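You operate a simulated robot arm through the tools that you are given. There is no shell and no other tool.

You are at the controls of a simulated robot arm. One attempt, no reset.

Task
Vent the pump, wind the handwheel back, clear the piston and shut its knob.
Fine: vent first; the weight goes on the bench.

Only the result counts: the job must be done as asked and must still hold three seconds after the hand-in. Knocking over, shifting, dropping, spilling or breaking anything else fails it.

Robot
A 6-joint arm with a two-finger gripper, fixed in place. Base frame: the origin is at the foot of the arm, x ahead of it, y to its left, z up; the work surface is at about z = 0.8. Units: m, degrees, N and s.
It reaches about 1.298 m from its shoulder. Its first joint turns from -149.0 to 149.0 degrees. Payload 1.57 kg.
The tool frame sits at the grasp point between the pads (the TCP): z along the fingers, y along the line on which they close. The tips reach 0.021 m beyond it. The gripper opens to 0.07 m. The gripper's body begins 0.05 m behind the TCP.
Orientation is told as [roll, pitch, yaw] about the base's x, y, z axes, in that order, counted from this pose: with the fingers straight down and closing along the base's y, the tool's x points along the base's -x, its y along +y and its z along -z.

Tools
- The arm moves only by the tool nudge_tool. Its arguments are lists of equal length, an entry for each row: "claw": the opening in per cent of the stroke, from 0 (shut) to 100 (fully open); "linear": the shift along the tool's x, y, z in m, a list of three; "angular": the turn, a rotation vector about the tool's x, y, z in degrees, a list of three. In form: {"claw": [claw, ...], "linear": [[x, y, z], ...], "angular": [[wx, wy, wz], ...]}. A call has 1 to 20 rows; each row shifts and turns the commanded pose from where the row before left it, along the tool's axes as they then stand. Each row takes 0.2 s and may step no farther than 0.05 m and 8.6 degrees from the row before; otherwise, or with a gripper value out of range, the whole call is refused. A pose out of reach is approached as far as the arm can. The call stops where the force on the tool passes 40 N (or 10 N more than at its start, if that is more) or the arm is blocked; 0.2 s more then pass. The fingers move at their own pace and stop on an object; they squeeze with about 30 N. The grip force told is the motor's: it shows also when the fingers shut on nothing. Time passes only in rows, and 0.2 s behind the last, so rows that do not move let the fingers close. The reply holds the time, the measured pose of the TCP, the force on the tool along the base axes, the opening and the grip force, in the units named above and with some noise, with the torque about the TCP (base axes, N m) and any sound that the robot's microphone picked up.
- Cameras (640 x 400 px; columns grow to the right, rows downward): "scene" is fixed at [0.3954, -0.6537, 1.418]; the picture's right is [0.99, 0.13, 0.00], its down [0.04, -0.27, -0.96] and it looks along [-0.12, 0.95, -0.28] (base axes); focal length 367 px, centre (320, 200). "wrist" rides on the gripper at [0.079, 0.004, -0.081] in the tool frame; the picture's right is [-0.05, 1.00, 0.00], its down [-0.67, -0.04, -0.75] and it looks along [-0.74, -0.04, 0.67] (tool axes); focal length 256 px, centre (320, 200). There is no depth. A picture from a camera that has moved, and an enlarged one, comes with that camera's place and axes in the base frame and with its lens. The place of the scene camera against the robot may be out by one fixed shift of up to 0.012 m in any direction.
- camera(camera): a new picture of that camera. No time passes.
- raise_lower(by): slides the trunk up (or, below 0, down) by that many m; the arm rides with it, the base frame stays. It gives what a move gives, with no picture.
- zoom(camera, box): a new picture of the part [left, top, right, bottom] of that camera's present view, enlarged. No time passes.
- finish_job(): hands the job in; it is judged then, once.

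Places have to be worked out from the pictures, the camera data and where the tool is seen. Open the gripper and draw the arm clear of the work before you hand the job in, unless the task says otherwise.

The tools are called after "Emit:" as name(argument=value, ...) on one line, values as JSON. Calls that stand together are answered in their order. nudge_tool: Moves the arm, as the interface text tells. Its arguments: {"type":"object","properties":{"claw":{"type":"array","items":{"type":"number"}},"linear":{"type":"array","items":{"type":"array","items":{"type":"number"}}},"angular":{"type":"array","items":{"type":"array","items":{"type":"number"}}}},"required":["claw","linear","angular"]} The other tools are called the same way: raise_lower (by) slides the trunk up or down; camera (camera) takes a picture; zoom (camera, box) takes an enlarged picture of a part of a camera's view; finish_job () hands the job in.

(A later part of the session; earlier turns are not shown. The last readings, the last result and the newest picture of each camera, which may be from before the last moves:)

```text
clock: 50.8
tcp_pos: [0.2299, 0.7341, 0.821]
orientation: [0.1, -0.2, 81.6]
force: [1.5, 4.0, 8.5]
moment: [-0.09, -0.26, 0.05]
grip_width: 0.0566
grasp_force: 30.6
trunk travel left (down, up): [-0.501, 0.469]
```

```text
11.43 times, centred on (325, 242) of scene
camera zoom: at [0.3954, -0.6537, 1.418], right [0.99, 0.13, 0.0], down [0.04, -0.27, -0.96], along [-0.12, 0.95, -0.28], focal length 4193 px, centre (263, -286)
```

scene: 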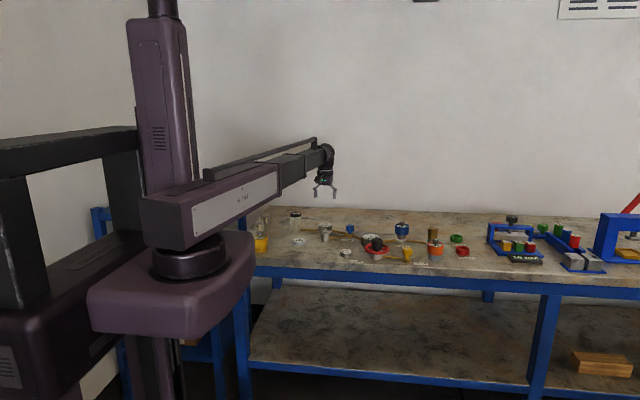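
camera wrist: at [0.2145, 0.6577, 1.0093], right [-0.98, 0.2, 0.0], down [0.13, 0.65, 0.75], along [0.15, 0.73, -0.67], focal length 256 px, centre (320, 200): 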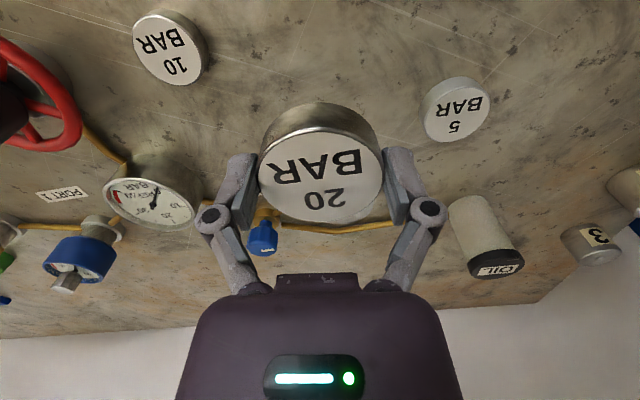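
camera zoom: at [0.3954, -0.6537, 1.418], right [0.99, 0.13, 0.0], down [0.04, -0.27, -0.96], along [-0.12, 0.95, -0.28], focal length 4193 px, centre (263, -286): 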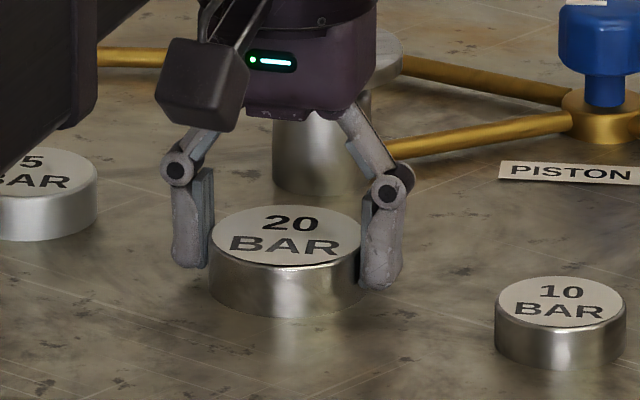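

Fz flipped to +8.5 N, so the weight is resting on the bench. I'll open the gripper slowly and confirm it is released.

Emit:
nudge_tool(claw=[85, 95, 100, 100], linear=[[0, 0, 0], [0, 0, 0], [0, 0, 0], [0, 0, 0]], angular=[[0, 0, 0], [0, 0, 0], [0, 0, 0], [0, 0, 0]])

Emit:
zoom(camera="scene", box=[300, 225, 350, 260])

Emit:
camera(camera="wrist")

```text
clock: 51.8
tcp_pos: [0.2303, 0.7344, 0.8202]
orientation: [0.2, -0.2, 81.5]
force: [-0.6, 0.2, 0.0]
moment: [0.01, 0.01, 0.01]
grip_width: 0.0699
grasp_force: 0.1
trunk travel left (down, up): [-0.501, 0.469]
```

```text
11.43 times, centred on (325, 242) of scene
camera zoom: at [0.3954, -0.6537, 1.418], right [0.99, 0.13, 0.0], down [0.04, -0.27, -0.96], along [-0.12, 0.95, -0.28], focal length 4193 px, centre (263, -286)
```

zoom: 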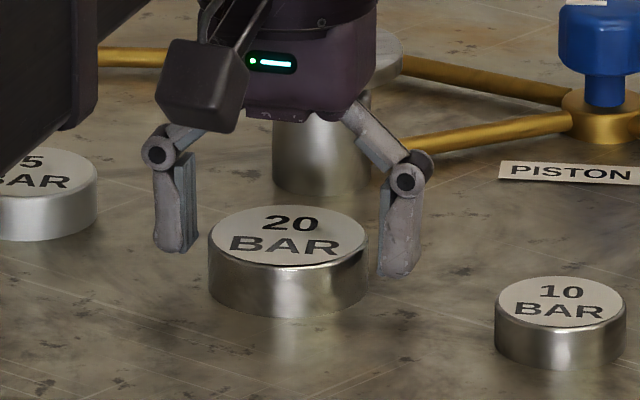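

```text
taken
camera wrist: at [0.2145, 0.6575, 0.9005], right [-0.98, 0.2, 0.0], down [0.13, 0.65, 0.75], along [0.15, 0.73, -0.67], focal length 256 px, centre (320, 200)
```

wrist: 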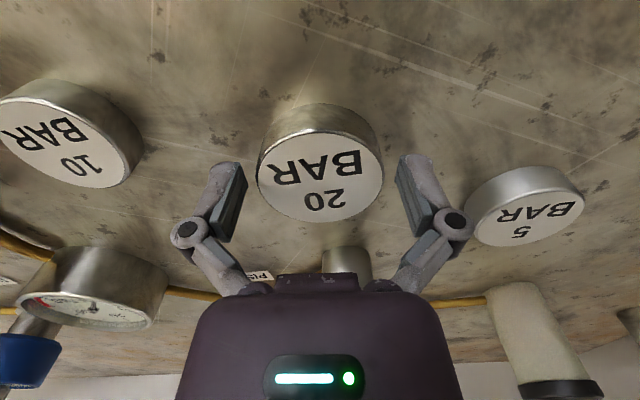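

The weight stands free on the bench. I'll raise straight up, then move over the blue PISTON knob, estimated at (0.334, 0.903).

Emit:
raise_lower(by=0.17)

Emit:
nudge_tool(claw=[100, 100, 100, 100, 100, 100], linear=[[-0.0364, -0.0156, 0], [-0.0364, -0.0156, 0], [-0.0364, -0.0156, 0], [-0.0364, -0.0156, 0], [-0.0364, -0.0156, 0], [0, 0, 0]], angular=[[0, 0, 0], [0, 0, 0], [0, 0, 0], [0, 0, 0], [0, 0, 0], [0, 0, 0]])

Emit:
camera(camera="wrist")

Emit:
zoom(camera="scene", box=[280, 190, 400, 270])

```text
clock: 53.8
tcp_pos: [0.229, 0.734, 0.9905]
orientation: [0.1, 0.0, 81.6]
force: [-1.2, 0.3, -0.2]
moment: [0.0, -0.01, -0.03]
grip_width: 0.0701
grasp_force: 0.1
trunk travel left (down, up): [-0.671, 0.299]
```

```text
clock: 55.2
tcp_pos: [0.3346, 0.9038, 0.9901]
orientation: [0.1, -0.1, 81.6]
force: [-0.2, -0.2, 0.2]
moment: [0.04, -0.03, 0.0]
grip_width: 0.07
grasp_force: 0.0
trunk travel left (down, up): [-0.671, 0.299]
```

```text
taken
camera wrist: at [0.3184, 0.8256, 1.0706], right [-0.98, 0.2, 0.0], down [0.13, 0.65, 0.75], along [0.15, 0.73, -0.67], focal length 256 px, centre (320, 200)
```

wrist: 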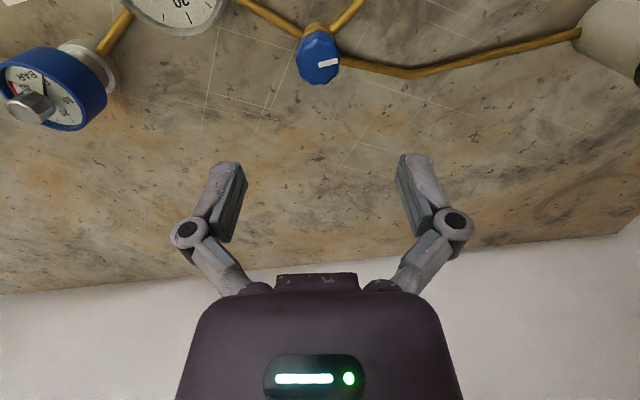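

```text
5.00 times, centred on (340, 230) of scene
camera zoom: at [0.3954, -0.6537, 1.418], right [0.99, 0.13, 0.0], down [0.04, -0.27, -0.96], along [-0.12, 0.95, -0.28], focal length 1834 px, centre (220, 50)
```

zoom: 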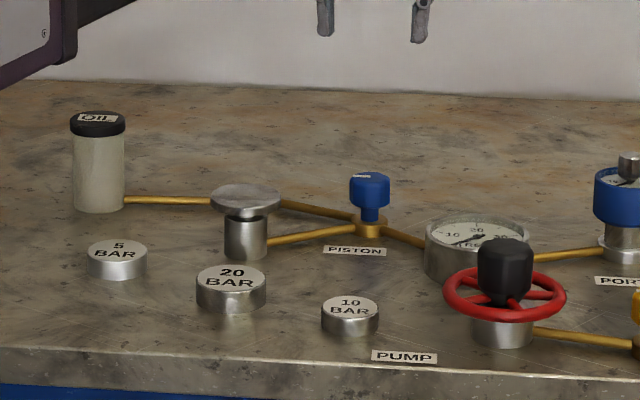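

Emit:
zoom(camera="wrist", box=[270, 0, 370, 100])

```text
4.00 times, centred on (320, 50) of wrist
camera zoom: at [0.3184, 0.8256, 1.0706], right [-0.98, 0.2, 0.0], down [0.13, 0.65, 0.75], along [0.15, 0.73, -0.67], focal length 1024 px, centre (320, 800)
```

zoom: 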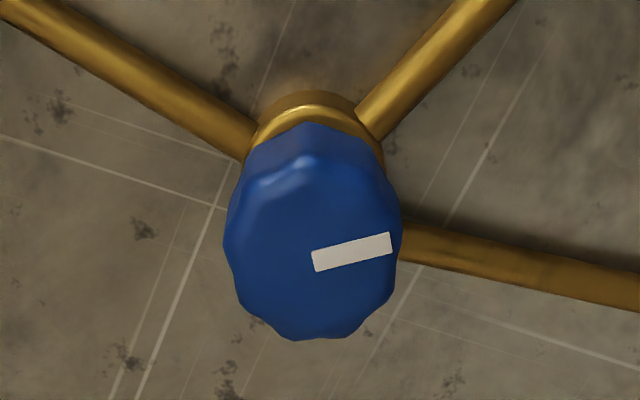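

The knob centre is about (0.336, 0.904) with its mark pointing toward −x, the same pose as the opened vent. I'll nudge to centre, lower partway, and check alignment.

Emit:
nudge_tool(claw=[100, 100], linear=[[-0.0005, -0.0014, 0], [0, 0, 0]], angular=[[0, 0, 0], [0, 0, 0]])

Emit:
raise_lower(by=-0.1)

Emit:
camera(camera="wrist")

Emit:
zoom(camera="scene", box=[320, 200, 380, 250])

```text
clock: 55.8
tcp_pos: [0.3367, 0.9027, 0.9894]
orientation: [0.2, 0.0, 81.6]
force: [1.3, 1.5, -0.2]
moment: [0.01, -0.01, 0.01]
grip_width: 0.0698
grasp_force: 0.2
trunk travel left (down, up): [-0.671, 0.299]
```

```text
clock: 57.1
tcp_pos: [0.336, 0.9027, 0.8898]
orientation: [0.2, -0.1, 81.6]
force: [-0.1, 0.6, 0.4]
moment: [-0.01, -0.02, 0.01]
grip_width: 0.0701
grasp_force: 0.1
trunk travel left (down, up): [-0.571, 0.399]
```

```text
taken
camera wrist: at [0.3201, 0.826, 0.9707], right [-0.98, 0.2, 0.0], down [0.13, 0.65, 0.75], along [0.15, 0.73, -0.67], focal length 256 px, centre (320, 200)
```

wrist: 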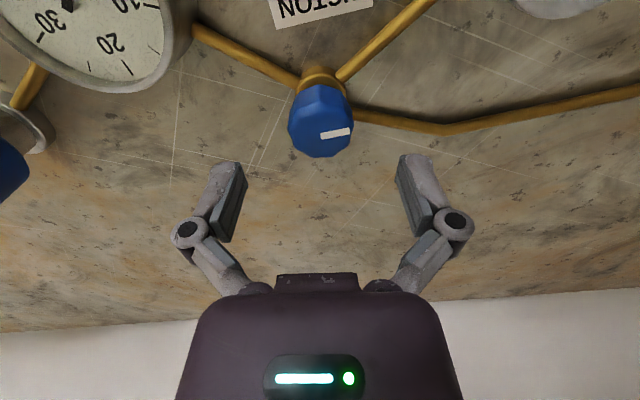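

```text
8.00 times, centred on (350, 225) of scene
camera zoom: at [0.3954, -0.6537, 1.418], right [0.99, 0.13, 0.0], down [0.04, -0.27, -0.96], along [-0.12, 0.95, -0.28], focal length 2935 px, centre (80, 0)
```

zoom: 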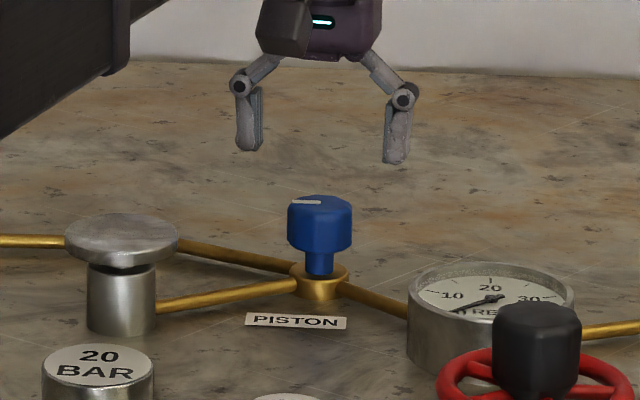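

The fingers are centred over the knob. Lowering 45 mm to the same grip height I used on the vent knob.

Emit:
raise_lower(by=-0.045)

Emit:
camera(camera="wrist")

Emit:
zoom(camera="scene", box=[320, 200, 380, 250])

```text
clock: 58.0
tcp_pos: [0.3361, 0.9024, 0.8447]
orientation: [0.1, -0.1, 81.6]
force: [0.3, 0.5, -0.1]
moment: [0.0, 0.0, -0.01]
grip_width: 0.0696
grasp_force: 0.2
trunk travel left (down, up): [-0.526, 0.444]
```

```text
taken
camera wrist: at [0.3201, 0.8259, 0.9256], right [-0.98, 0.2, 0.0], down [0.13, 0.65, 0.75], along [0.15, 0.73, -0.67], focal length 256 px, centre (320, 200)
```

wrist: 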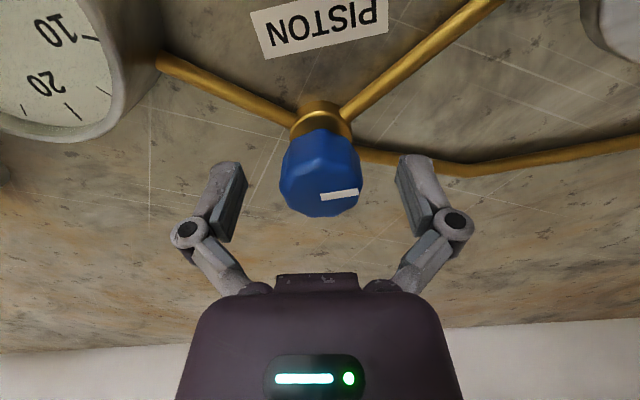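

```text
8.00 times, centred on (350, 225) of scene
camera zoom: at [0.3954, -0.6537, 1.418], right [0.99, 0.13, 0.0], down [0.04, -0.27, -0.96], along [-0.12, 0.95, -0.28], focal length 2935 px, centre (80, 0)
```

zoom: 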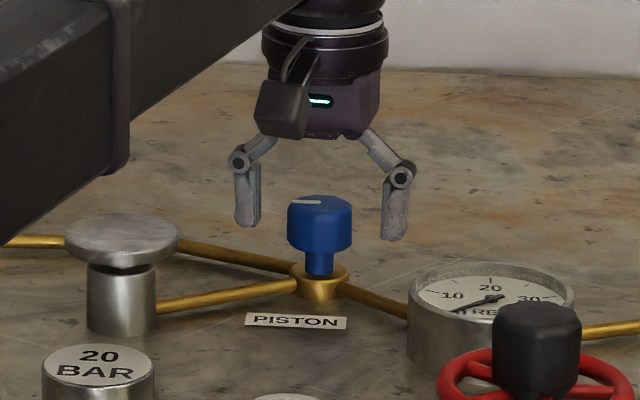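

The knob is centred between the fingers at the right height. Closing on it.

Emit:
nudge_tool(claw=[40, 20, 20, 20], linear=[[0, 0, 0], [0, 0, 0], [0, 0, 0], [0, 0, 0]], angular=[[0, 0, 0], [0, 0, 0], [0, 0, 0], [0, 0, 0]])

Emit:
zoom(camera="wrist", box=[220, 80, 420, 260])

```text
clock: 59.0
tcp_pos: [0.3345, 0.9032, 0.8453]
orientation: [0.1, -0.1, 81.6]
force: [-1.2, 1.7, 4.0]
moment: [0.03, 0.04, 0.0]
grip_width: 0.0353
grasp_force: 32.3
trunk travel left (down, up): [-0.526, 0.444]
```

```text
2.22 times, centred on (320, 170) of wrist
camera zoom: at [0.3198, 0.826, 0.9258], right [-0.98, 0.2, 0.0], down [0.13, 0.65, 0.75], along [0.15, 0.73, -0.67], focal length 569 px, centre (320, 267)
```

zoom: 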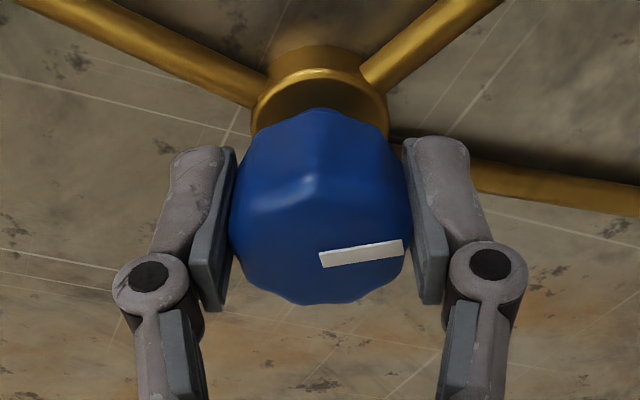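

Gripped at 35.3 mm with little side load. I'll probe counter-clockwise 8° first, which was the vent knob's shut direction, and read the torque and mark.

Emit:
nudge_tool(claw=[20, 20], linear=[[0, 0, 0], [0, 0, 0]], angular=[[0, 0, -8], [0, 0, 0]])

Emit:
zoom(camera="wrist", box=[220, 80, 420, 260])

```text
clock: 59.6
tcp_pos: [0.3351, 0.9041, 0.8456]
orientation: [0.1, -0.1, 89.6]
force: [-0.5, 3.5, 6.5]
moment: [-0.38, 0.15, 0.01]
grip_width: 0.0355
grasp_force: 31.8
trunk travel left (down, up): [-0.526, 0.444]
```

```text
2.22 times, centred on (320, 170) of wrist
camera zoom: at [0.331, 0.8245, 0.9258], right [-1.0, 0.06, 0.0], down [0.04, 0.66, 0.75], along [0.04, 0.74, -0.67], focal length 569 px, centre (320, 267)
```

zoom: 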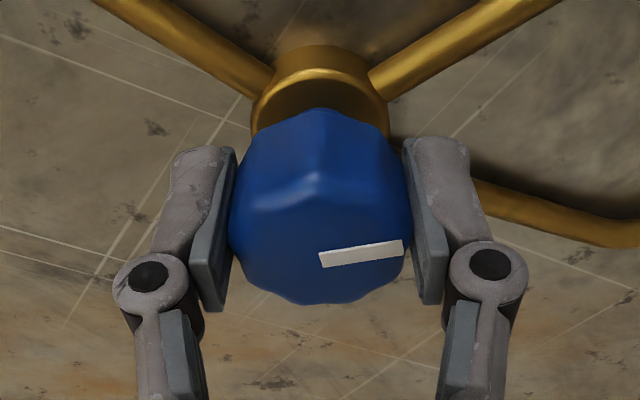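

Counter-clockwise moves freely and the mark follows, matching the vent's convention (open is clockwise, shut is counter-clockwise). Continuing toward the shut stop.

Emit:
nudge_tool(claw=[20, 20, 20, 20, 20, 20, 20, 20, 20], linear=[[0, 0, 0], [0, 0, 0], [0, 0, 0], [0, 0, 0], [0, 0, 0], [0, 0, 0], [0, 0, 0], [0, 0, 0], [0, 0, 0]], angular=[[0, 0, -8], [0, 0, -8], [0, 0, -8], [0, 0, -8], [0, 0, -8], [0, 0, -8], [0, 0, -8], [0, 0, -8], [0, 0, 0]])

Emit:
zoom(camera="wrist", box=[220, 80, 420, 260])

```text
clock: 61.6
tcp_pos: [0.3366, 0.9035, 0.8446]
orientation: [-0.3, -0.1, 153.7]
force: [15.0, 20.1, 19.1]
moment: [0.38, -0.17, -0.03]
grip_width: 0.0353
grasp_force: 32.1
trunk travel left (down, up): [-0.526, 0.444]
```

```text
2.22 times, centred on (320, 170) of wrist
camera zoom: at [0.4064, 0.8653, 0.9256], right [-0.49, -0.87, 0.0], down [-0.58, 0.32, 0.75], along [-0.65, 0.37, -0.67], focal length 569 px, centre (320, 267)
```

zoom: 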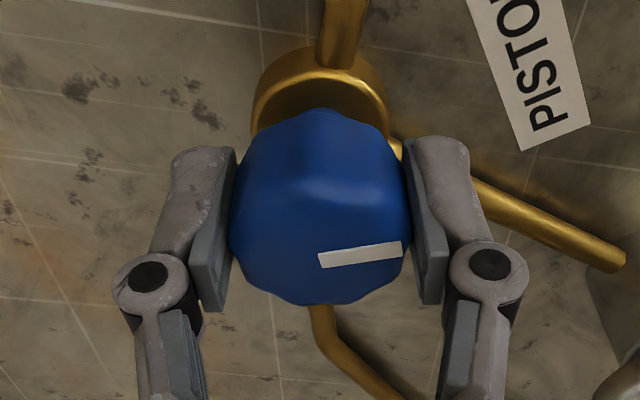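

The torque is still near zero, but a side load of about 25 N has built up from a slight off-centre grip. I'll relieve that, then continue to the stop.

Emit:
nudge_tool(claw=[20, 20], linear=[[0.0005, -0.0028, 0], [0, 0, 0]], angular=[[0, 0, 0], [0, 0, 0]])

Emit:
nudge_tool(claw=[20, 20, 20], linear=[[0, 0, 0], [0, 0, 0], [0, 0, 0]], angular=[[0, 0, -8], [0, 0, -8], [0, 0, 0]])

Emit:
zoom(camera="wrist", box=[220, 80, 420, 260])

```text
clock: 62.2
tcp_pos: [0.3363, 0.9049, 0.8456]
orientation: [0.0, -0.1, 153.6]
force: [4.3, 1.6, 4.6]
moment: [0.36, -0.25, -0.02]
grip_width: 0.0353
grasp_force: 31.6
trunk travel left (down, up): [-0.526, 0.444]
```

```text
clock: 63.0
tcp_pos: [0.3369, 0.9044, 0.8455]
orientation: [0.1, 0.0, 169.7]
force: [-0.2, -7.8, -2.9]
moment: [-0.35, 0.1, 0.02]
grip_width: 0.0352
grasp_force: 32.2
trunk travel left (down, up): [-0.526, 0.444]
```

```text
2.22 times, centred on (320, 170) of wrist
camera zoom: at [0.4148, 0.8869, 0.9255], right [-0.23, -0.97, 0.0], down [-0.65, 0.15, 0.75], along [-0.73, 0.17, -0.67], focal length 569 px, centre (320, 267)
```

zoom: 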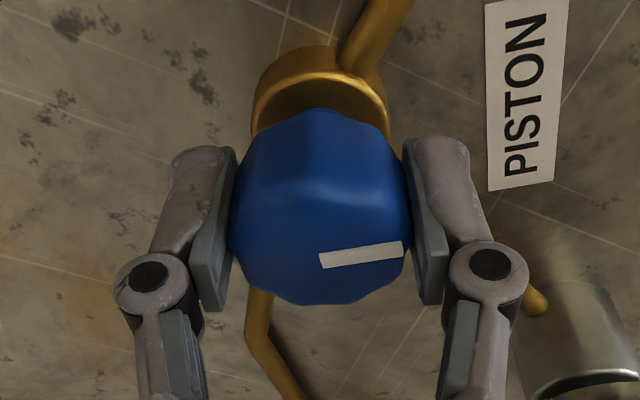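

About 88° turned and still free. Continuing in 5° steps to feel the stop.

Emit:
nudge_tool(claw=[20, 20], linear=[[0, 0, 0], [0, 0, 0]], angular=[[0, 0, -5], [0, 0, 0]])

Emit:
nudge_tool(claw=[20, 20], linear=[[0, 0, 0], [0, 0, 0]], angular=[[0, 0, -4], [0, 0, 0]])

Emit:
zoom(camera="wrist", box=[220, 80, 420, 260])

```text
clock: 63.6
tcp_pos: [0.3364, 0.9044, 0.8462]
orientation: [0.0, -0.3, 174.5]
force: [-7.1, -12.4, -4.7]
moment: [-0.12, 0.37, -0.51]
grip_width: 0.0355
grasp_force: 32.3
trunk travel left (down, up): [-0.526, 0.444]
```

```text
clock: 64.2
tcp_pos: [0.3369, 0.9046, 0.8456]
orientation: [0.0, -0.1, 178.5]
force: [-5.0, -14.5, -5.6]
moment: [-0.22, 0.04, -0.46]
grip_width: 0.0354
grasp_force: 31.8
trunk travel left (down, up): [-0.526, 0.444]
```

```text
2.22 times, centred on (320, 170) of wrist
camera zoom: at [0.4166, 0.8993, 0.9259], right [-0.08, -1.0, 0.0], down [-0.66, 0.05, 0.75], along [-0.74, 0.06, -0.67], focal length 569 px, centre (320, 267)
```

zoom: 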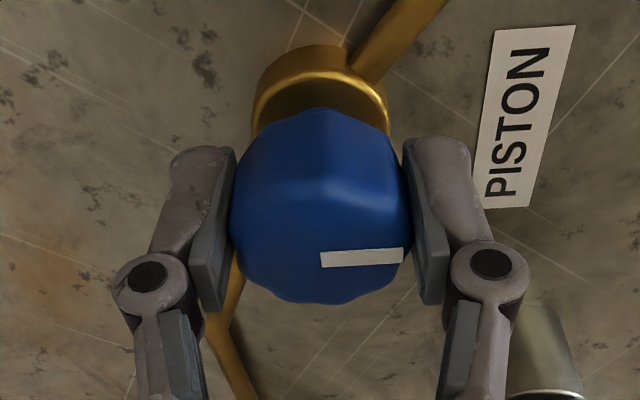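

Torque jumped to about −0.5 N·m and the mark stopped at −y, so the knob is at its shut stop. I'll release and raise clear.

Emit:
nudge_tool(claw=[80, 100, 100], linear=[[0, 0, 0], [0, 0, 0], [0, 0, 0]], angular=[[0, 0, 0], [0, 0, 0], [0, 0, 0]])

Emit:
raise_lower(by=0.16)

Emit:
zoom(camera="scene", box=[280, 195, 440, 275])

Emit:
camera(camera="wrist")

```text
clock: 65.0
tcp_pos: [0.3376, 0.9059, 0.8449]
orientation: [-0.1, -0.1, 178.6]
force: [-0.4, 0.0, 0.0]
moment: [0.02, -0.01, 0.03]
grip_width: 0.0696
grasp_force: 0.1
trunk travel left (down, up): [-0.526, 0.444]
```

```text
clock: 66.8
tcp_pos: [0.3376, 0.9058, 1.0064]
orientation: [-0.1, -0.1, 178.6]
force: [0.3, 0.5, 0.1]
moment: [0.0, 0.01, -0.03]
grip_width: 0.0702
grasp_force: 0.1
trunk travel left (down, up): [-0.686, 0.284]
```

```text
4.00 times, centred on (360, 235) of scene
camera zoom: at [0.3954, -0.6537, 1.418], right [0.99, 0.13, 0.0], down [0.04, -0.27, -0.96], along [-0.12, 0.95, -0.28], focal length 1468 px, centre (160, 60)
```

zoom: 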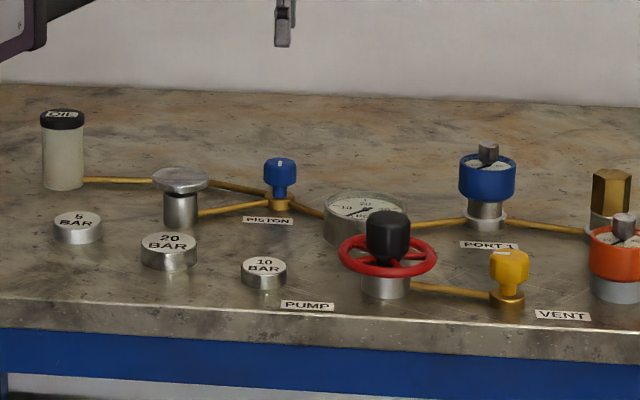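

```text
taken
camera wrist: at [0.4167, 0.9001, 1.0853], right [-0.08, -1.0, 0.0], down [-0.66, 0.05, 0.75], along [-0.74, 0.06, -0.67], focal length 256 px, centre (320, 200)
```

wrist: 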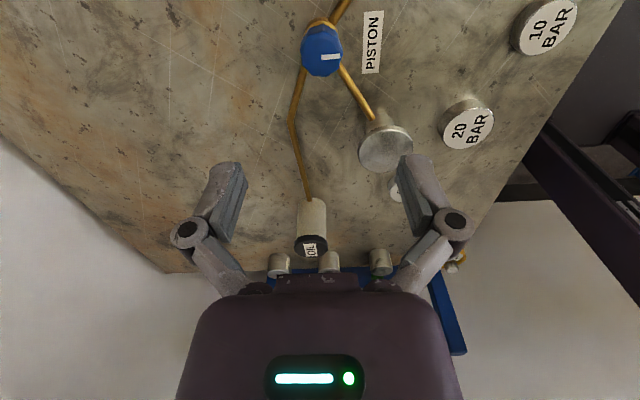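

Both knobs shut counter-clockwise and open clockwise, which is the reverse of the usual sense, so I want to be sure which way the pump winds "back". With the piston isolated, I'll shut the vent briefly, turn the wheel slightly clockwise and watch the gauge, then re-vent. First I'll move back over the vent.

Emit:
nudge_tool(claw=[100, 100, 100, 100, 100, 100, 100, 100, 100, 100, 100, 100, 100, 100, 100, 100, 100, 100, 100], linear=[[0.0332, 0.0322, 0], [0.0332, 0.0322, 0], [0.0332, 0.0322, 0], [0.0332, 0.0322, 0], [0.0332, 0.0322, 0], [0.0332, 0.0322, 0], [0.0332, 0.0322, 0], [0, 0, 0], [0, 0, 0], [0, 0, 0], [0, 0, 0], [0, 0, 0], [0, 0, 0], [0, 0, 0], [0, 0, 0], [0, 0, 0], [0, 0, 0], [0, 0, 0], [0, 0, 0]], angular=[[0, 0, 0], [0, 0, 0], [0, 0, 0], [0, 0, 0], [0, 0, 0], [0, 0, 0], [0, 0, 0], [0, 0, 8.18], [0, 0, 8.18], [0, 0, 8.18], [0, 0, 8.18], [0, 0, 8.18], [0, 0, 8.18], [0, 0, 8.18], [0, 0, 8.18], [0, 0, 8.18], [0, 0, 8.18], [0, 0, 8.18], [0, 0, 0]])

Emit:
camera(camera="wrist")

Emit:
zoom(camera="scene", box=[340, 215, 440, 270])

```text
clock: 70.8
tcp_pos: [0.5643, 0.6741, 1.0061]
orientation: [0.1, -0.1, 88.5]
force: [0.6, 0.6, 0.4]
moment: [0.0, 0.03, 0.0]
grip_width: 0.07
grasp_force: 0.0
trunk travel left (down, up): [-0.686, 0.284]
```

```text
taken
camera wrist: at [0.558, 0.5959, 1.0855], right [-1.0, 0.08, 0.0], down [0.05, 0.66, 0.75], along [0.06, 0.74, -0.67], focal length 256 px, centre (320, 200)
```

wrist: 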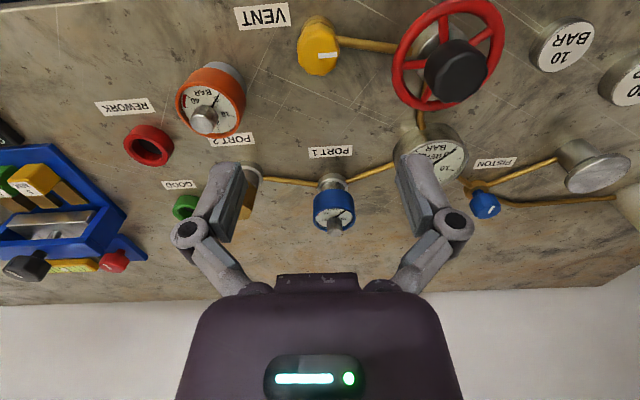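

```text
6.40 times, centred on (390, 242) of scene
camera zoom: at [0.3954, -0.6537, 1.418], right [0.99, 0.13, 0.0], down [0.04, -0.27, -0.96], along [-0.12, 0.95, -0.28], focal length 2348 px, centre (-128, -72)
```

zoom: 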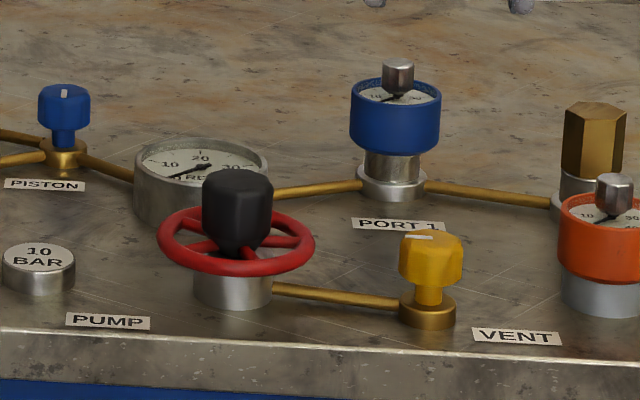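

TCP is right above the vent knob with its mark still along the pipe. Lowering to the same grip height.

Emit:
raise_lower(by=-0.161)

Emit:
camera(camera="wrist")

```text
clock: 72.6
tcp_pos: [0.5637, 0.6747, 0.8439]
orientation: [0.2, -0.1, 88.7]
force: [0.0, -0.2, -0.8]
moment: [0.0, -0.01, 0.01]
grip_width: 0.0699
grasp_force: 0.1
trunk travel left (down, up): [-0.525, 0.445]
```

```text
taken
camera wrist: at [0.5582, 0.5958, 0.9246], right [-1.0, 0.08, 0.0], down [0.05, 0.66, 0.75], along [0.06, 0.74, -0.67], focal length 256 px, centre (320, 200)
```

wrist: 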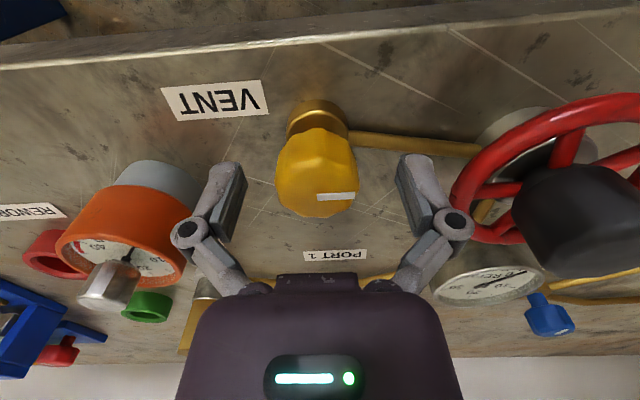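

Rotating from here would swing the wrist camera over the orange instrument, so I'll first turn the open gripper 88° clockwise around the knob. That way the closing turn stays on the clear side.

Emit:
nudge_tool(claw=[100, 100, 100, 100, 100, 100, 100, 100, 100, 100, 100, 100], linear=[[0, 0, 0], [0, 0, 0], [0, 0, 0], [0, 0, 0], [0, 0, 0], [0, 0, 0], [0, 0, 0], [0, 0, 0], [0, 0, 0], [0, 0, 0], [0, 0, 0], [0, 0, 0]], angular=[[0, 0, 8], [0, 0, 8], [0, 0, 8], [0, 0, 8], [0, 0, 8], [0, 0, 8], [0, 0, 8], [0, 0, 8], [0, 0, 8], [0, 0, 8], [0, 0, 8], [0, 0, 0]])

Emit:
nudge_tool(claw=[40, 20, 20, 20], linear=[[0, 0, 0], [0, 0, 0], [0, 0, 0], [0, 0, 0]], angular=[[0, 0, 0], [0, 0, 0], [0, 0, 0], [0, 0, 0]])

Emit:
zoom(camera="wrist", box=[220, 80, 420, 260])

```text
clock: 75.2
tcp_pos: [0.564, 0.6738, 0.845]
orientation: [0.1, 0.1, 0.5]
force: [-0.1, -0.2, 0.3]
moment: [-0.02, 0.02, 0.01]
grip_width: 0.07
grasp_force: 0.0
trunk travel left (down, up): [-0.525, 0.445]
```

```text
clock: 76.2
tcp_pos: [0.5648, 0.6753, 0.8444]
orientation: [0.1, 0.0, 0.5]
force: [1.8, 3.7, 5.6]
moment: [0.06, 0.04, 0.01]
grip_width: 0.0355
grasp_force: 32.7
trunk travel left (down, up): [-0.525, 0.445]
```

```text
2.22 times, centred on (320, 170) of wrist
camera zoom: at [0.485, 0.6787, 0.925], right [0.04, 1.0, 0.0], down [0.67, -0.03, 0.74], along [0.74, -0.03, -0.67], focal length 569 px, centre (320, 267)
```

zoom: 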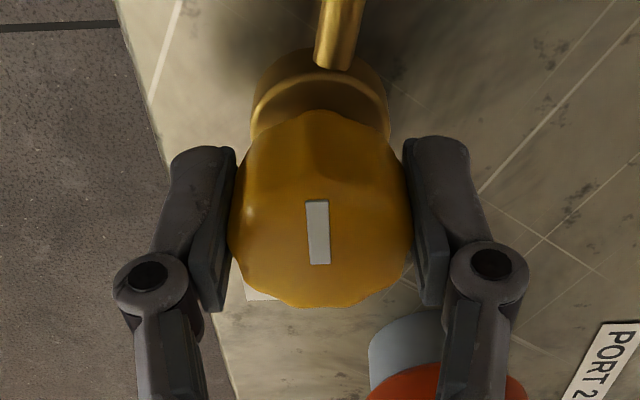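

Gripped cleanly with the mark pointing along the pipe. Turning counter-clockwise about 90° to shut it for the check.

Emit:
nudge_tool(claw=[20, 20, 20, 20, 20, 20, 20, 20, 20, 20, 20, 20], linear=[[0, 0, 0], [0, 0, 0], [0, 0, 0], [0, 0, 0], [0, 0, 0], [0, 0, 0], [0, 0, 0], [0, 0, 0], [0, 0, 0], [0, 0, 0], [0, 0, 0], [0, 0, 0]], angular=[[0, 0, -8.2], [0, 0, -8.2], [0, 0, -8.2], [0, 0, -8.2], [0, 0, -8.2], [0, 0, -8.2], [0, 0, -8.2], [0, 0, -8.2], [0, 0, -8.2], [0, 0, -8.2], [0, 0, -8.2], [0, 0, 0]])

Emit:
zoom(camera="wrist", box=[220, 80, 420, 260])

```text
clock: 78.8
tcp_pos: [0.5658, 0.674, 0.8443]
orientation: [0.1, -0.1, 90.8]
force: [13.5, -8.9, 5.0]
moment: [-0.55, -0.17, -0.24]
grip_width: 0.0356
grasp_force: 32.0
trunk travel left (down, up): [-0.525, 0.445]
```

```text
2.22 times, centred on (320, 170) of wrist
camera zoom: at [0.5626, 0.5946, 0.9247], right [-1.0, 0.04, 0.0], down [0.03, 0.67, 0.75], along [0.03, 0.75, -0.67], focal length 569 px, centre (320, 267)
```

zoom: 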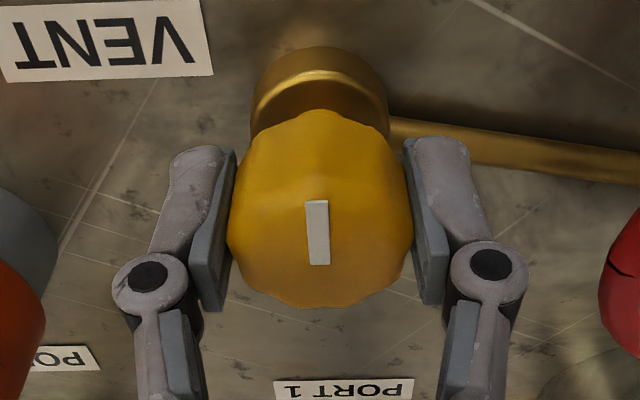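

The vent is shut at its stop for the check. I'll release, rise, and go to the handwheel hub.

Emit:
nudge_tool(claw=[70, 90, 90], linear=[[0, 0, 0], [0, 0, 0], [0, 0, 0]], angular=[[0, 0, 0], [0, 0, 0], [0, 0, 0]])

Emit:
raise_lower(by=0.12)

Emit:
nudge_tool(claw=[100, 100, 100, 100], linear=[[-0.0067, 0.0385, 0], [-0.0067, 0.0385, 0], [-0.0067, 0.0385, 0], [0, 0, 0]], angular=[[0, 0, 0], [0, 0, 0], [0, 0, 0], [0, 0, 0]])

Emit:
camera(camera="wrist")

Emit:
zoom(camera="scene", box=[340, 215, 440, 270])

```text
clock: 79.6
tcp_pos: [0.5634, 0.6748, 0.844]
orientation: [0.1, -0.1, 90.8]
force: [0.2, 0.1, 0.0]
moment: [-0.01, -0.01, -0.03]
grip_width: 0.0631
grasp_force: 0.0
trunk travel left (down, up): [-0.525, 0.445]
```

```text
clock: 81.1
tcp_pos: [0.5647, 0.6752, 0.9644]
orientation: [0.2, -0.1, 90.8]
force: [0.1, 0.1, 0.1]
moment: [0.02, 0.02, -0.01]
grip_width: 0.0628
grasp_force: 0.0
trunk travel left (down, up): [-0.645, 0.325]
```

```text
clock: 82.1
tcp_pos: [0.4478, 0.6934, 0.9639]
orientation: [0.1, -0.1, 90.8]
force: [0.6, 0.6, -0.1]
moment: [0.01, -0.01, 0.01]
grip_width: 0.0698
grasp_force: 0.0
trunk travel left (down, up): [-0.645, 0.325]
```

```text
taken
camera wrist: at [0.4448, 0.6145, 1.0445], right [-1.0, 0.04, 0.0], down [0.03, 0.67, 0.75], along [0.03, 0.74, -0.67], focal length 256 px, centre (320, 200)
```

wrist: 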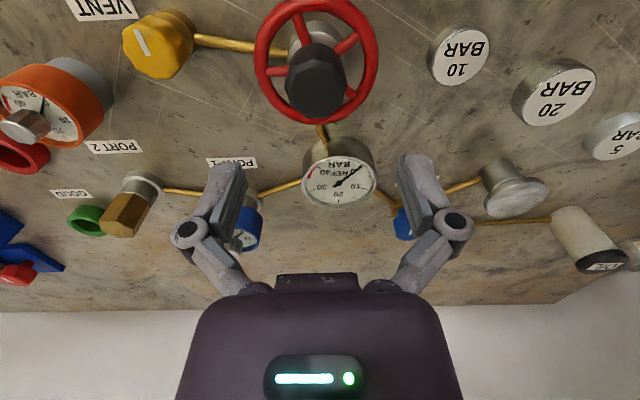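

```text
6.40 times, centred on (390, 242) of scene
camera zoom: at [0.3954, -0.6537, 1.418], right [0.99, 0.13, 0.0], down [0.04, -0.27, -0.96], along [-0.12, 0.95, -0.28], focal length 2348 px, centre (-128, -72)
```

zoom: 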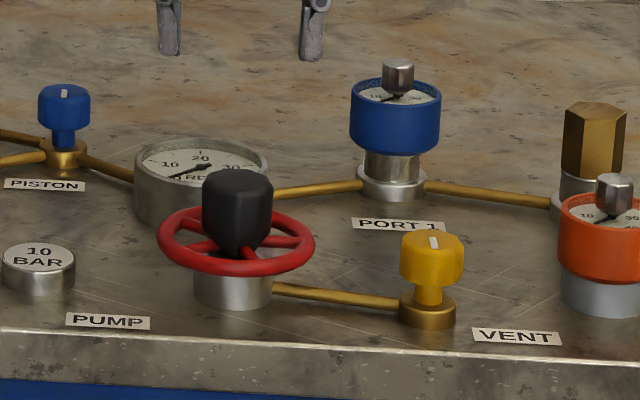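

The vent is shut and the gauge reads 0. I'll lower onto the hub and grip it.

Emit:
nudge_tool(claw=[100, 100], linear=[[-0.0005, -0.0012, 0], [0, 0, 0]], angular=[[0, 0, 0], [0, 0, 0]])

Emit:
raise_lower(by=-0.0915)

Emit:
nudge_tool(claw=[50, 30, 30, 30], linear=[[0, 0, 0], [0, 0, 0], [0, 0, 0], [0, 0, 0]], angular=[[0, 0, 0], [0, 0, 0], [0, 0, 0], [0, 0, 0]])

Emit:
zoom(camera="scene", box=[350, 225, 400, 265])

Emit:
camera(camera="wrist")

```text
clock: 82.7
tcp_pos: [0.4492, 0.6937, 0.9643]
orientation: [0.0, -0.1, 90.8]
force: [0.2, 0.0, -0.2]
moment: [0.0, -0.01, 0.0]
grip_width: 0.0703
grasp_force: 0.1
trunk travel left (down, up): [-0.645, 0.325]
```

```text
clock: 84.0
tcp_pos: [0.448, 0.6932, 0.8724]
orientation: [0.1, 0.0, 90.7]
force: [0.2, -0.1, 0.1]
moment: [0.02, -0.02, 0.01]
grip_width: 0.0702
grasp_force: 0.0
trunk travel left (down, up): [-0.554, 0.416]
```

```text
clock: 85.0
tcp_pos: [0.45, 0.6926, 0.8722]
orientation: [0.1, 0.0, 90.7]
force: [11.5, 3.8, 11.9]
moment: [-0.19, -0.42, 0.02]
grip_width: 0.0412
grasp_force: 32.5
trunk travel left (down, up): [-0.554, 0.416]
```

```text
10.00 times, centred on (375, 245) of scene
camera zoom: at [0.3954, -0.6537, 1.418], right [0.99, 0.13, 0.0], down [0.04, -0.27, -0.96], along [-0.12, 0.95, -0.28], focal length 3669 px, centre (-230, -250)
```

zoom: 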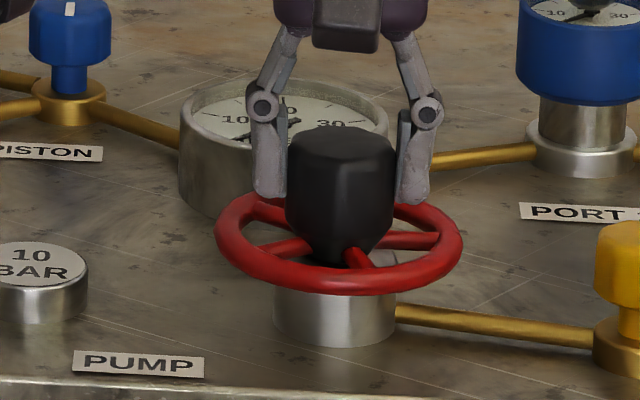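

```text
taken
camera wrist: at [0.4474, 0.6146, 0.9532], right [-1.0, 0.04, 0.0], down [0.03, 0.67, 0.75], along [0.03, 0.75, -0.67], focal length 256 px, centre (320, 200)
```

wrist: 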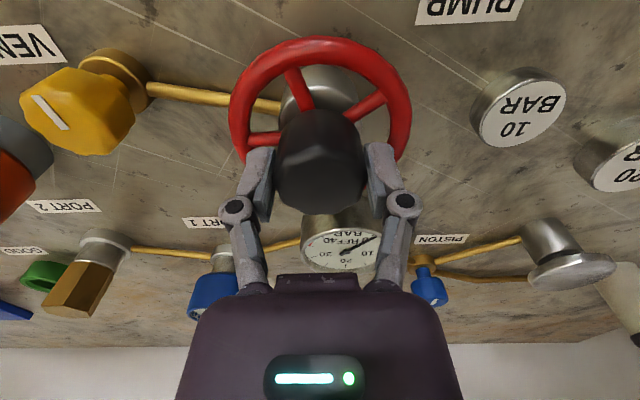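

The gauge is visible in the wrist view and reads 0. I'll turn the wheel 16° clockwise and compare the gauge.

Emit:
zoom(camera="wrist", box=[290, 215, 400, 285])

Emit:
nudge_tool(claw=[30, 30, 30], linear=[[0, 0, 0], [0, 0, 0], [0, 0, 0]], angular=[[0, 0, 8], [0, 0, 8], [0, 0, 0]])

Emit:
camera(camera="wrist")

Emit:
zoom(camera="scene", box=[350, 225, 400, 265])

```text
5.71 times, centred on (345, 250) of wrist
camera zoom: at [0.4474, 0.6146, 0.9532], right [-1.0, 0.04, 0.0], down [0.03, 0.67, 0.75], along [0.03, 0.75, -0.67], focal length 1463 px, centre (177, -86)
```

zoom: 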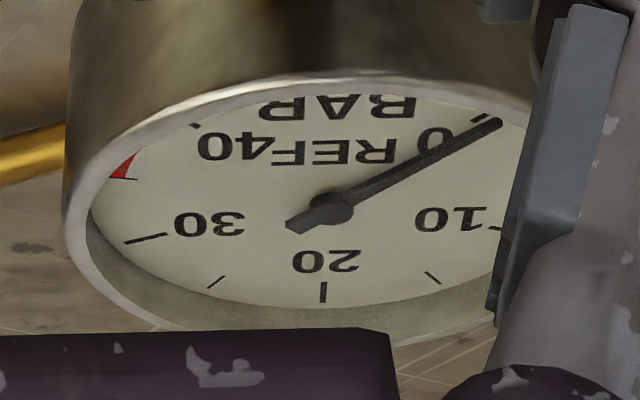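

```text
clock: 85.8
tcp_pos: [0.4496, 0.6928, 0.8723]
orientation: [0.1, -0.1, 74.7]
force: [13.5, 5.4, 13.4]
moment: [0.32, -0.51, -0.02]
grip_width: 0.0411
grasp_force: 32.5
trunk travel left (down, up): [-0.554, 0.416]
```

```text
taken
camera wrist: at [0.4253, 0.6186, 0.9532], right [-0.95, 0.32, 0.0], down [0.21, 0.63, 0.75], along [0.23, 0.71, -0.67], focal length 256 px, centre (320, 200)
```

wrist: 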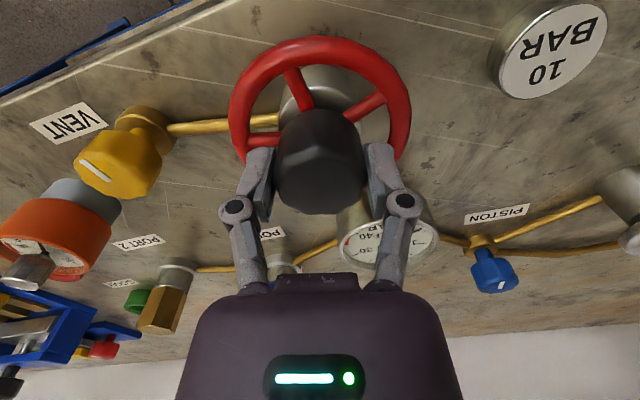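

```text
10.00 times, centred on (375, 245) of scene
camera zoom: at [0.3954, -0.6537, 1.418], right [0.99, 0.13, 0.0], down [0.04, -0.27, -0.96], along [-0.12, 0.95, -0.28], focal length 3669 px, centre (-230, -250)
```

zoom: 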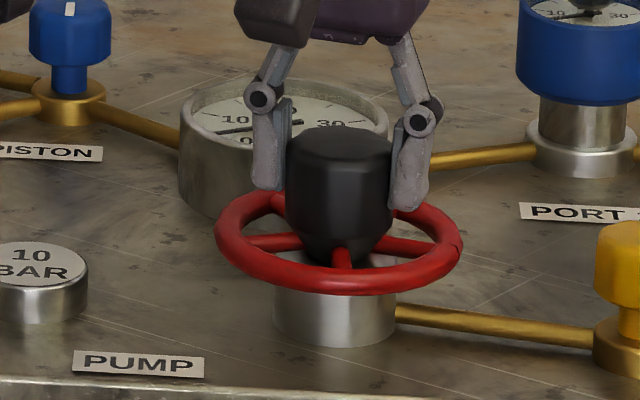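

The needle seems to have lifted off 0. I'll enlarge the gauge to confirm.

Emit:
zoom(camera="scene", box=[362, 230, 392, 250])

Emit:
zoom(camera="wrist", box=[335, 195, 445, 275])

```text
16.00 times, centred on (377, 240) of scene
camera zoom: at [0.3954, -0.6537, 1.418], right [0.99, 0.13, 0.0], down [0.04, -0.27, -0.96], along [-0.12, 0.95, -0.28], focal length 5870 px, centre (-592, -440)
```

zoom: 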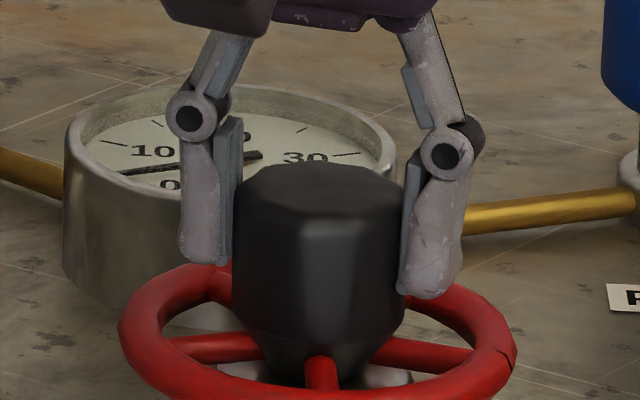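

```text
5.00 times, centred on (390, 235) of wrist
camera zoom: at [0.4253, 0.6186, 0.9532], right [-0.95, 0.32, 0.0], down [0.21, 0.63, 0.75], along [0.23, 0.71, -0.67], focal length 1280 px, centre (-30, 25)
```

zoom: 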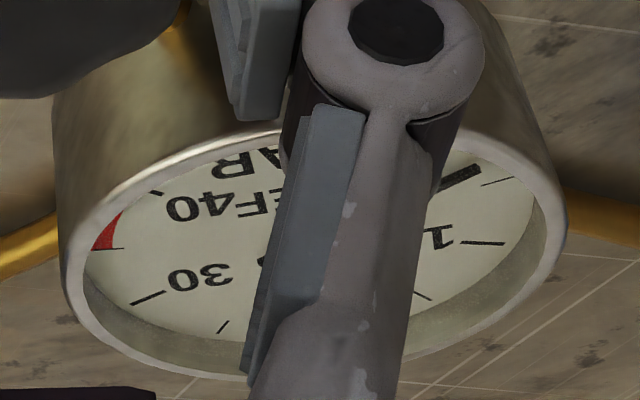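

Clockwise raised the pressure to about 4 bar, so clockwise pumps in and counter-clockwise is back, as I assumed. Keeping "vent first", I'll release the wheel here, reopen the vent, then wind the wheel back to its stop.

Emit:
nudge_tool(claw=[80, 100, 100], linear=[[0, 0, 0], [0, 0, 0], [0, 0, 0]], angular=[[0, 0, 0], [0, 0, 0], [0, 0, 0]])

Emit:
raise_lower(by=0.09)

Emit:
zoom(camera="scene", box=[350, 225, 400, 265])

```text
clock: 86.6
tcp_pos: [0.4489, 0.6935, 0.8726]
orientation: [0.1, -0.1, 74.8]
force: [0.9, 0.4, 0.5]
moment: [0.01, -0.01, -0.01]
grip_width: 0.0698
grasp_force: 0.1
trunk travel left (down, up): [-0.554, 0.416]
```

```text
clock: 87.8
tcp_pos: [0.4491, 0.693, 0.9627]
orientation: [0.1, 0.0, 74.8]
force: [0.6, -0.6, 0.2]
moment: [0.01, 0.0, 0.0]
grip_width: 0.0701
grasp_force: 0.0
trunk travel left (down, up): [-0.644, 0.326]
```

```text
10.00 times, centred on (375, 245) of scene
camera zoom: at [0.3954, -0.6537, 1.418], right [0.99, 0.13, 0.0], down [0.04, -0.27, -0.96], along [-0.12, 0.95, -0.28], focal length 3669 px, centre (-230, -250)
```

zoom: 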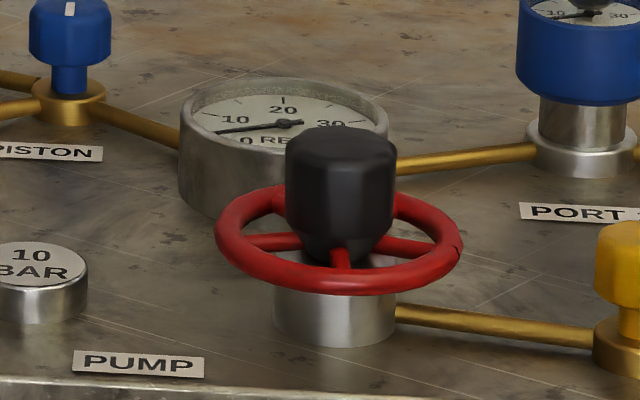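

The pressure holds at about 5 bar, confirming the sense. Moving back to the vent knob and lowering.

Emit:
nudge_tool(claw=[100, 100, 100, 100], linear=[[-0.0041, -0.0388, 0], [-0.0041, -0.0388, 0], [-0.0041, -0.0388, 0], [0, 0, 0]], angular=[[0, 0, 0], [0, 0, 0], [0, 0, 0], [0, 0, 0]])

Emit:
raise_lower(by=-0.118)

Emit:
camera(camera="wrist")

```text
clock: 88.8
tcp_pos: [0.5642, 0.6754, 0.9627]
orientation: [0.2, 0.0, 74.7]
force: [0.3, 0.2, -0.4]
moment: [0.0, 0.04, 0.02]
grip_width: 0.0701
grasp_force: 0.2
trunk travel left (down, up): [-0.644, 0.326]
```

```text
clock: 90.3
tcp_pos: [0.5651, 0.6753, 0.8436]
orientation: [0.2, 0.0, 74.9]
force: [0.4, 0.6, 0.4]
moment: [0.0, -0.01, 0.0]
grip_width: 0.07
grasp_force: 0.0
trunk travel left (down, up): [-0.526, 0.444]
```

```text
taken
camera wrist: at [0.54, 0.6004, 0.9252], right [-0.95, 0.31, 0.0], down [0.21, 0.63, 0.75], along [0.23, 0.71, -0.67], focal length 256 px, centre (320, 200)
```

wrist: 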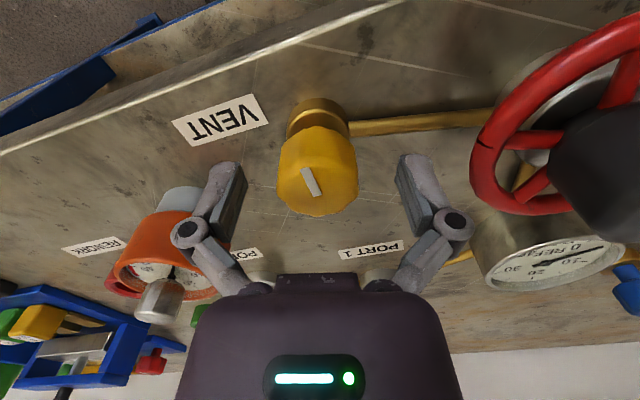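

The knob is centred between the fingers. Gripping it and turning clockwise to reopen the vent.

Emit:
nudge_tool(claw=[40, 20, 20, 20], linear=[[0, 0, 0], [0, 0, 0], [0, 0, 0], [0, 0, 0]], angular=[[0, 0, 0], [0, 0, 0], [0, 0, 0], [0, 0, 0]])

Emit:
nudge_tool(claw=[20, 20, 20, 20, 20, 20, 20, 20, 20, 20, 20], linear=[[0, 0, 0], [0, 0, 0], [0, 0, 0], [0, 0, 0], [0, 0, 0], [0, 0, 0], [0, 0, 0], [0, 0, 0], [0, 0, 0], [0, 0, 0], [0, 0, 0]], angular=[[0, 0, 8.2], [0, 0, 8.2], [0, 0, 8.2], [0, 0, 8.2], [0, 0, 8.2], [0, 0, 8.2], [0, 0, 8.2], [0, 0, 8.2], [0, 0, 8.2], [0, 0, 8.2], [0, 0, 0]])

Emit:
zoom(camera="wrist", box=[220, 80, 420, 260])

```text
clock: 91.3
tcp_pos: [0.5663, 0.6734, 0.8455]
orientation: [0.1, 0.0, 74.9]
force: [9.0, -0.3, 6.8]
moment: [-0.22, -0.19, -0.05]
grip_width: 0.0354
grasp_force: 32.6
trunk travel left (down, up): [-0.526, 0.444]
```

```text
clock: 93.7
tcp_pos: [0.5662, 0.6741, 0.8445]
orientation: [0.1, 0.2, -7.4]
force: [13.3, 2.7, 9.3]
moment: [-0.06, -0.68, 0.01]
grip_width: 0.0355
grasp_force: 31.9
trunk travel left (down, up): [-0.526, 0.444]
```

```text
2.22 times, centred on (320, 170) of wrist
camera zoom: at [0.4876, 0.6897, 0.9254], right [0.18, 0.98, 0.0], down [0.66, -0.12, 0.74], along [0.73, -0.13, -0.67], focal length 569 px, centre (320, 267)
```

zoom: 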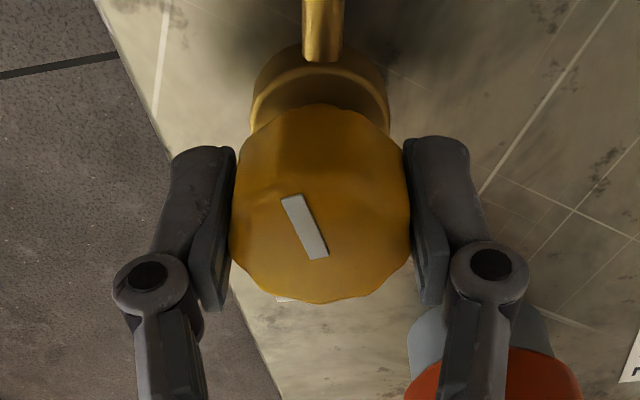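

About 82° turned freely. Continuing until the open stop is felt.

Emit:
nudge_tool(claw=[20, 20, 20], linear=[[0, 0, 0], [0, 0, 0], [0, 0, 0]], angular=[[0, 0, 7], [0, 0, 7], [0, 0, 0]])

Emit:
zoom(camera="wrist", box=[220, 80, 420, 260])

Emit:
zoom(camera="scene", box=[350, 225, 400, 265])

```text
clock: 94.5
tcp_pos: [0.5624, 0.6757, 0.8436]
orientation: [0.1, 0.3, -21.3]
force: [1.9, 2.9, 2.8]
moment: [0.16, 0.15, 0.26]
grip_width: 0.0354
grasp_force: 32.3
trunk travel left (down, up): [-0.526, 0.444]
```

```text
2.22 times, centred on (320, 170) of wrist
camera zoom: at [0.4919, 0.7087, 0.9254], right [0.41, 0.91, 0.0], down [0.61, -0.28, 0.74], along [0.68, -0.31, -0.67], focal length 569 px, centre (320, 267)
```

zoom: 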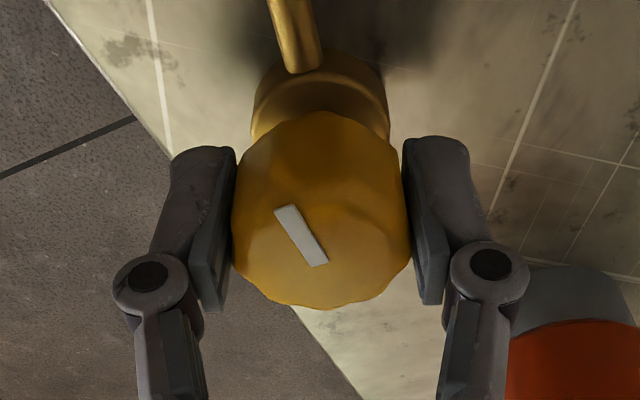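

```text
10.00 times, centred on (375, 245) of scene
camera zoom: at [0.3954, -0.6537, 1.418], right [0.99, 0.13, 0.0], down [0.04, -0.27, -0.96], along [-0.12, 0.95, -0.28], focal length 3669 px, centre (-230, -250)
```

zoom: 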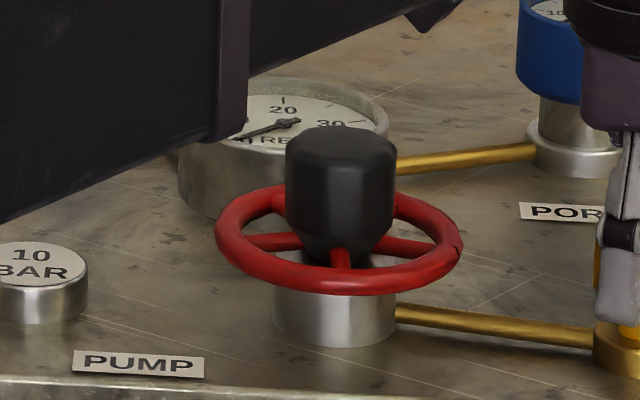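

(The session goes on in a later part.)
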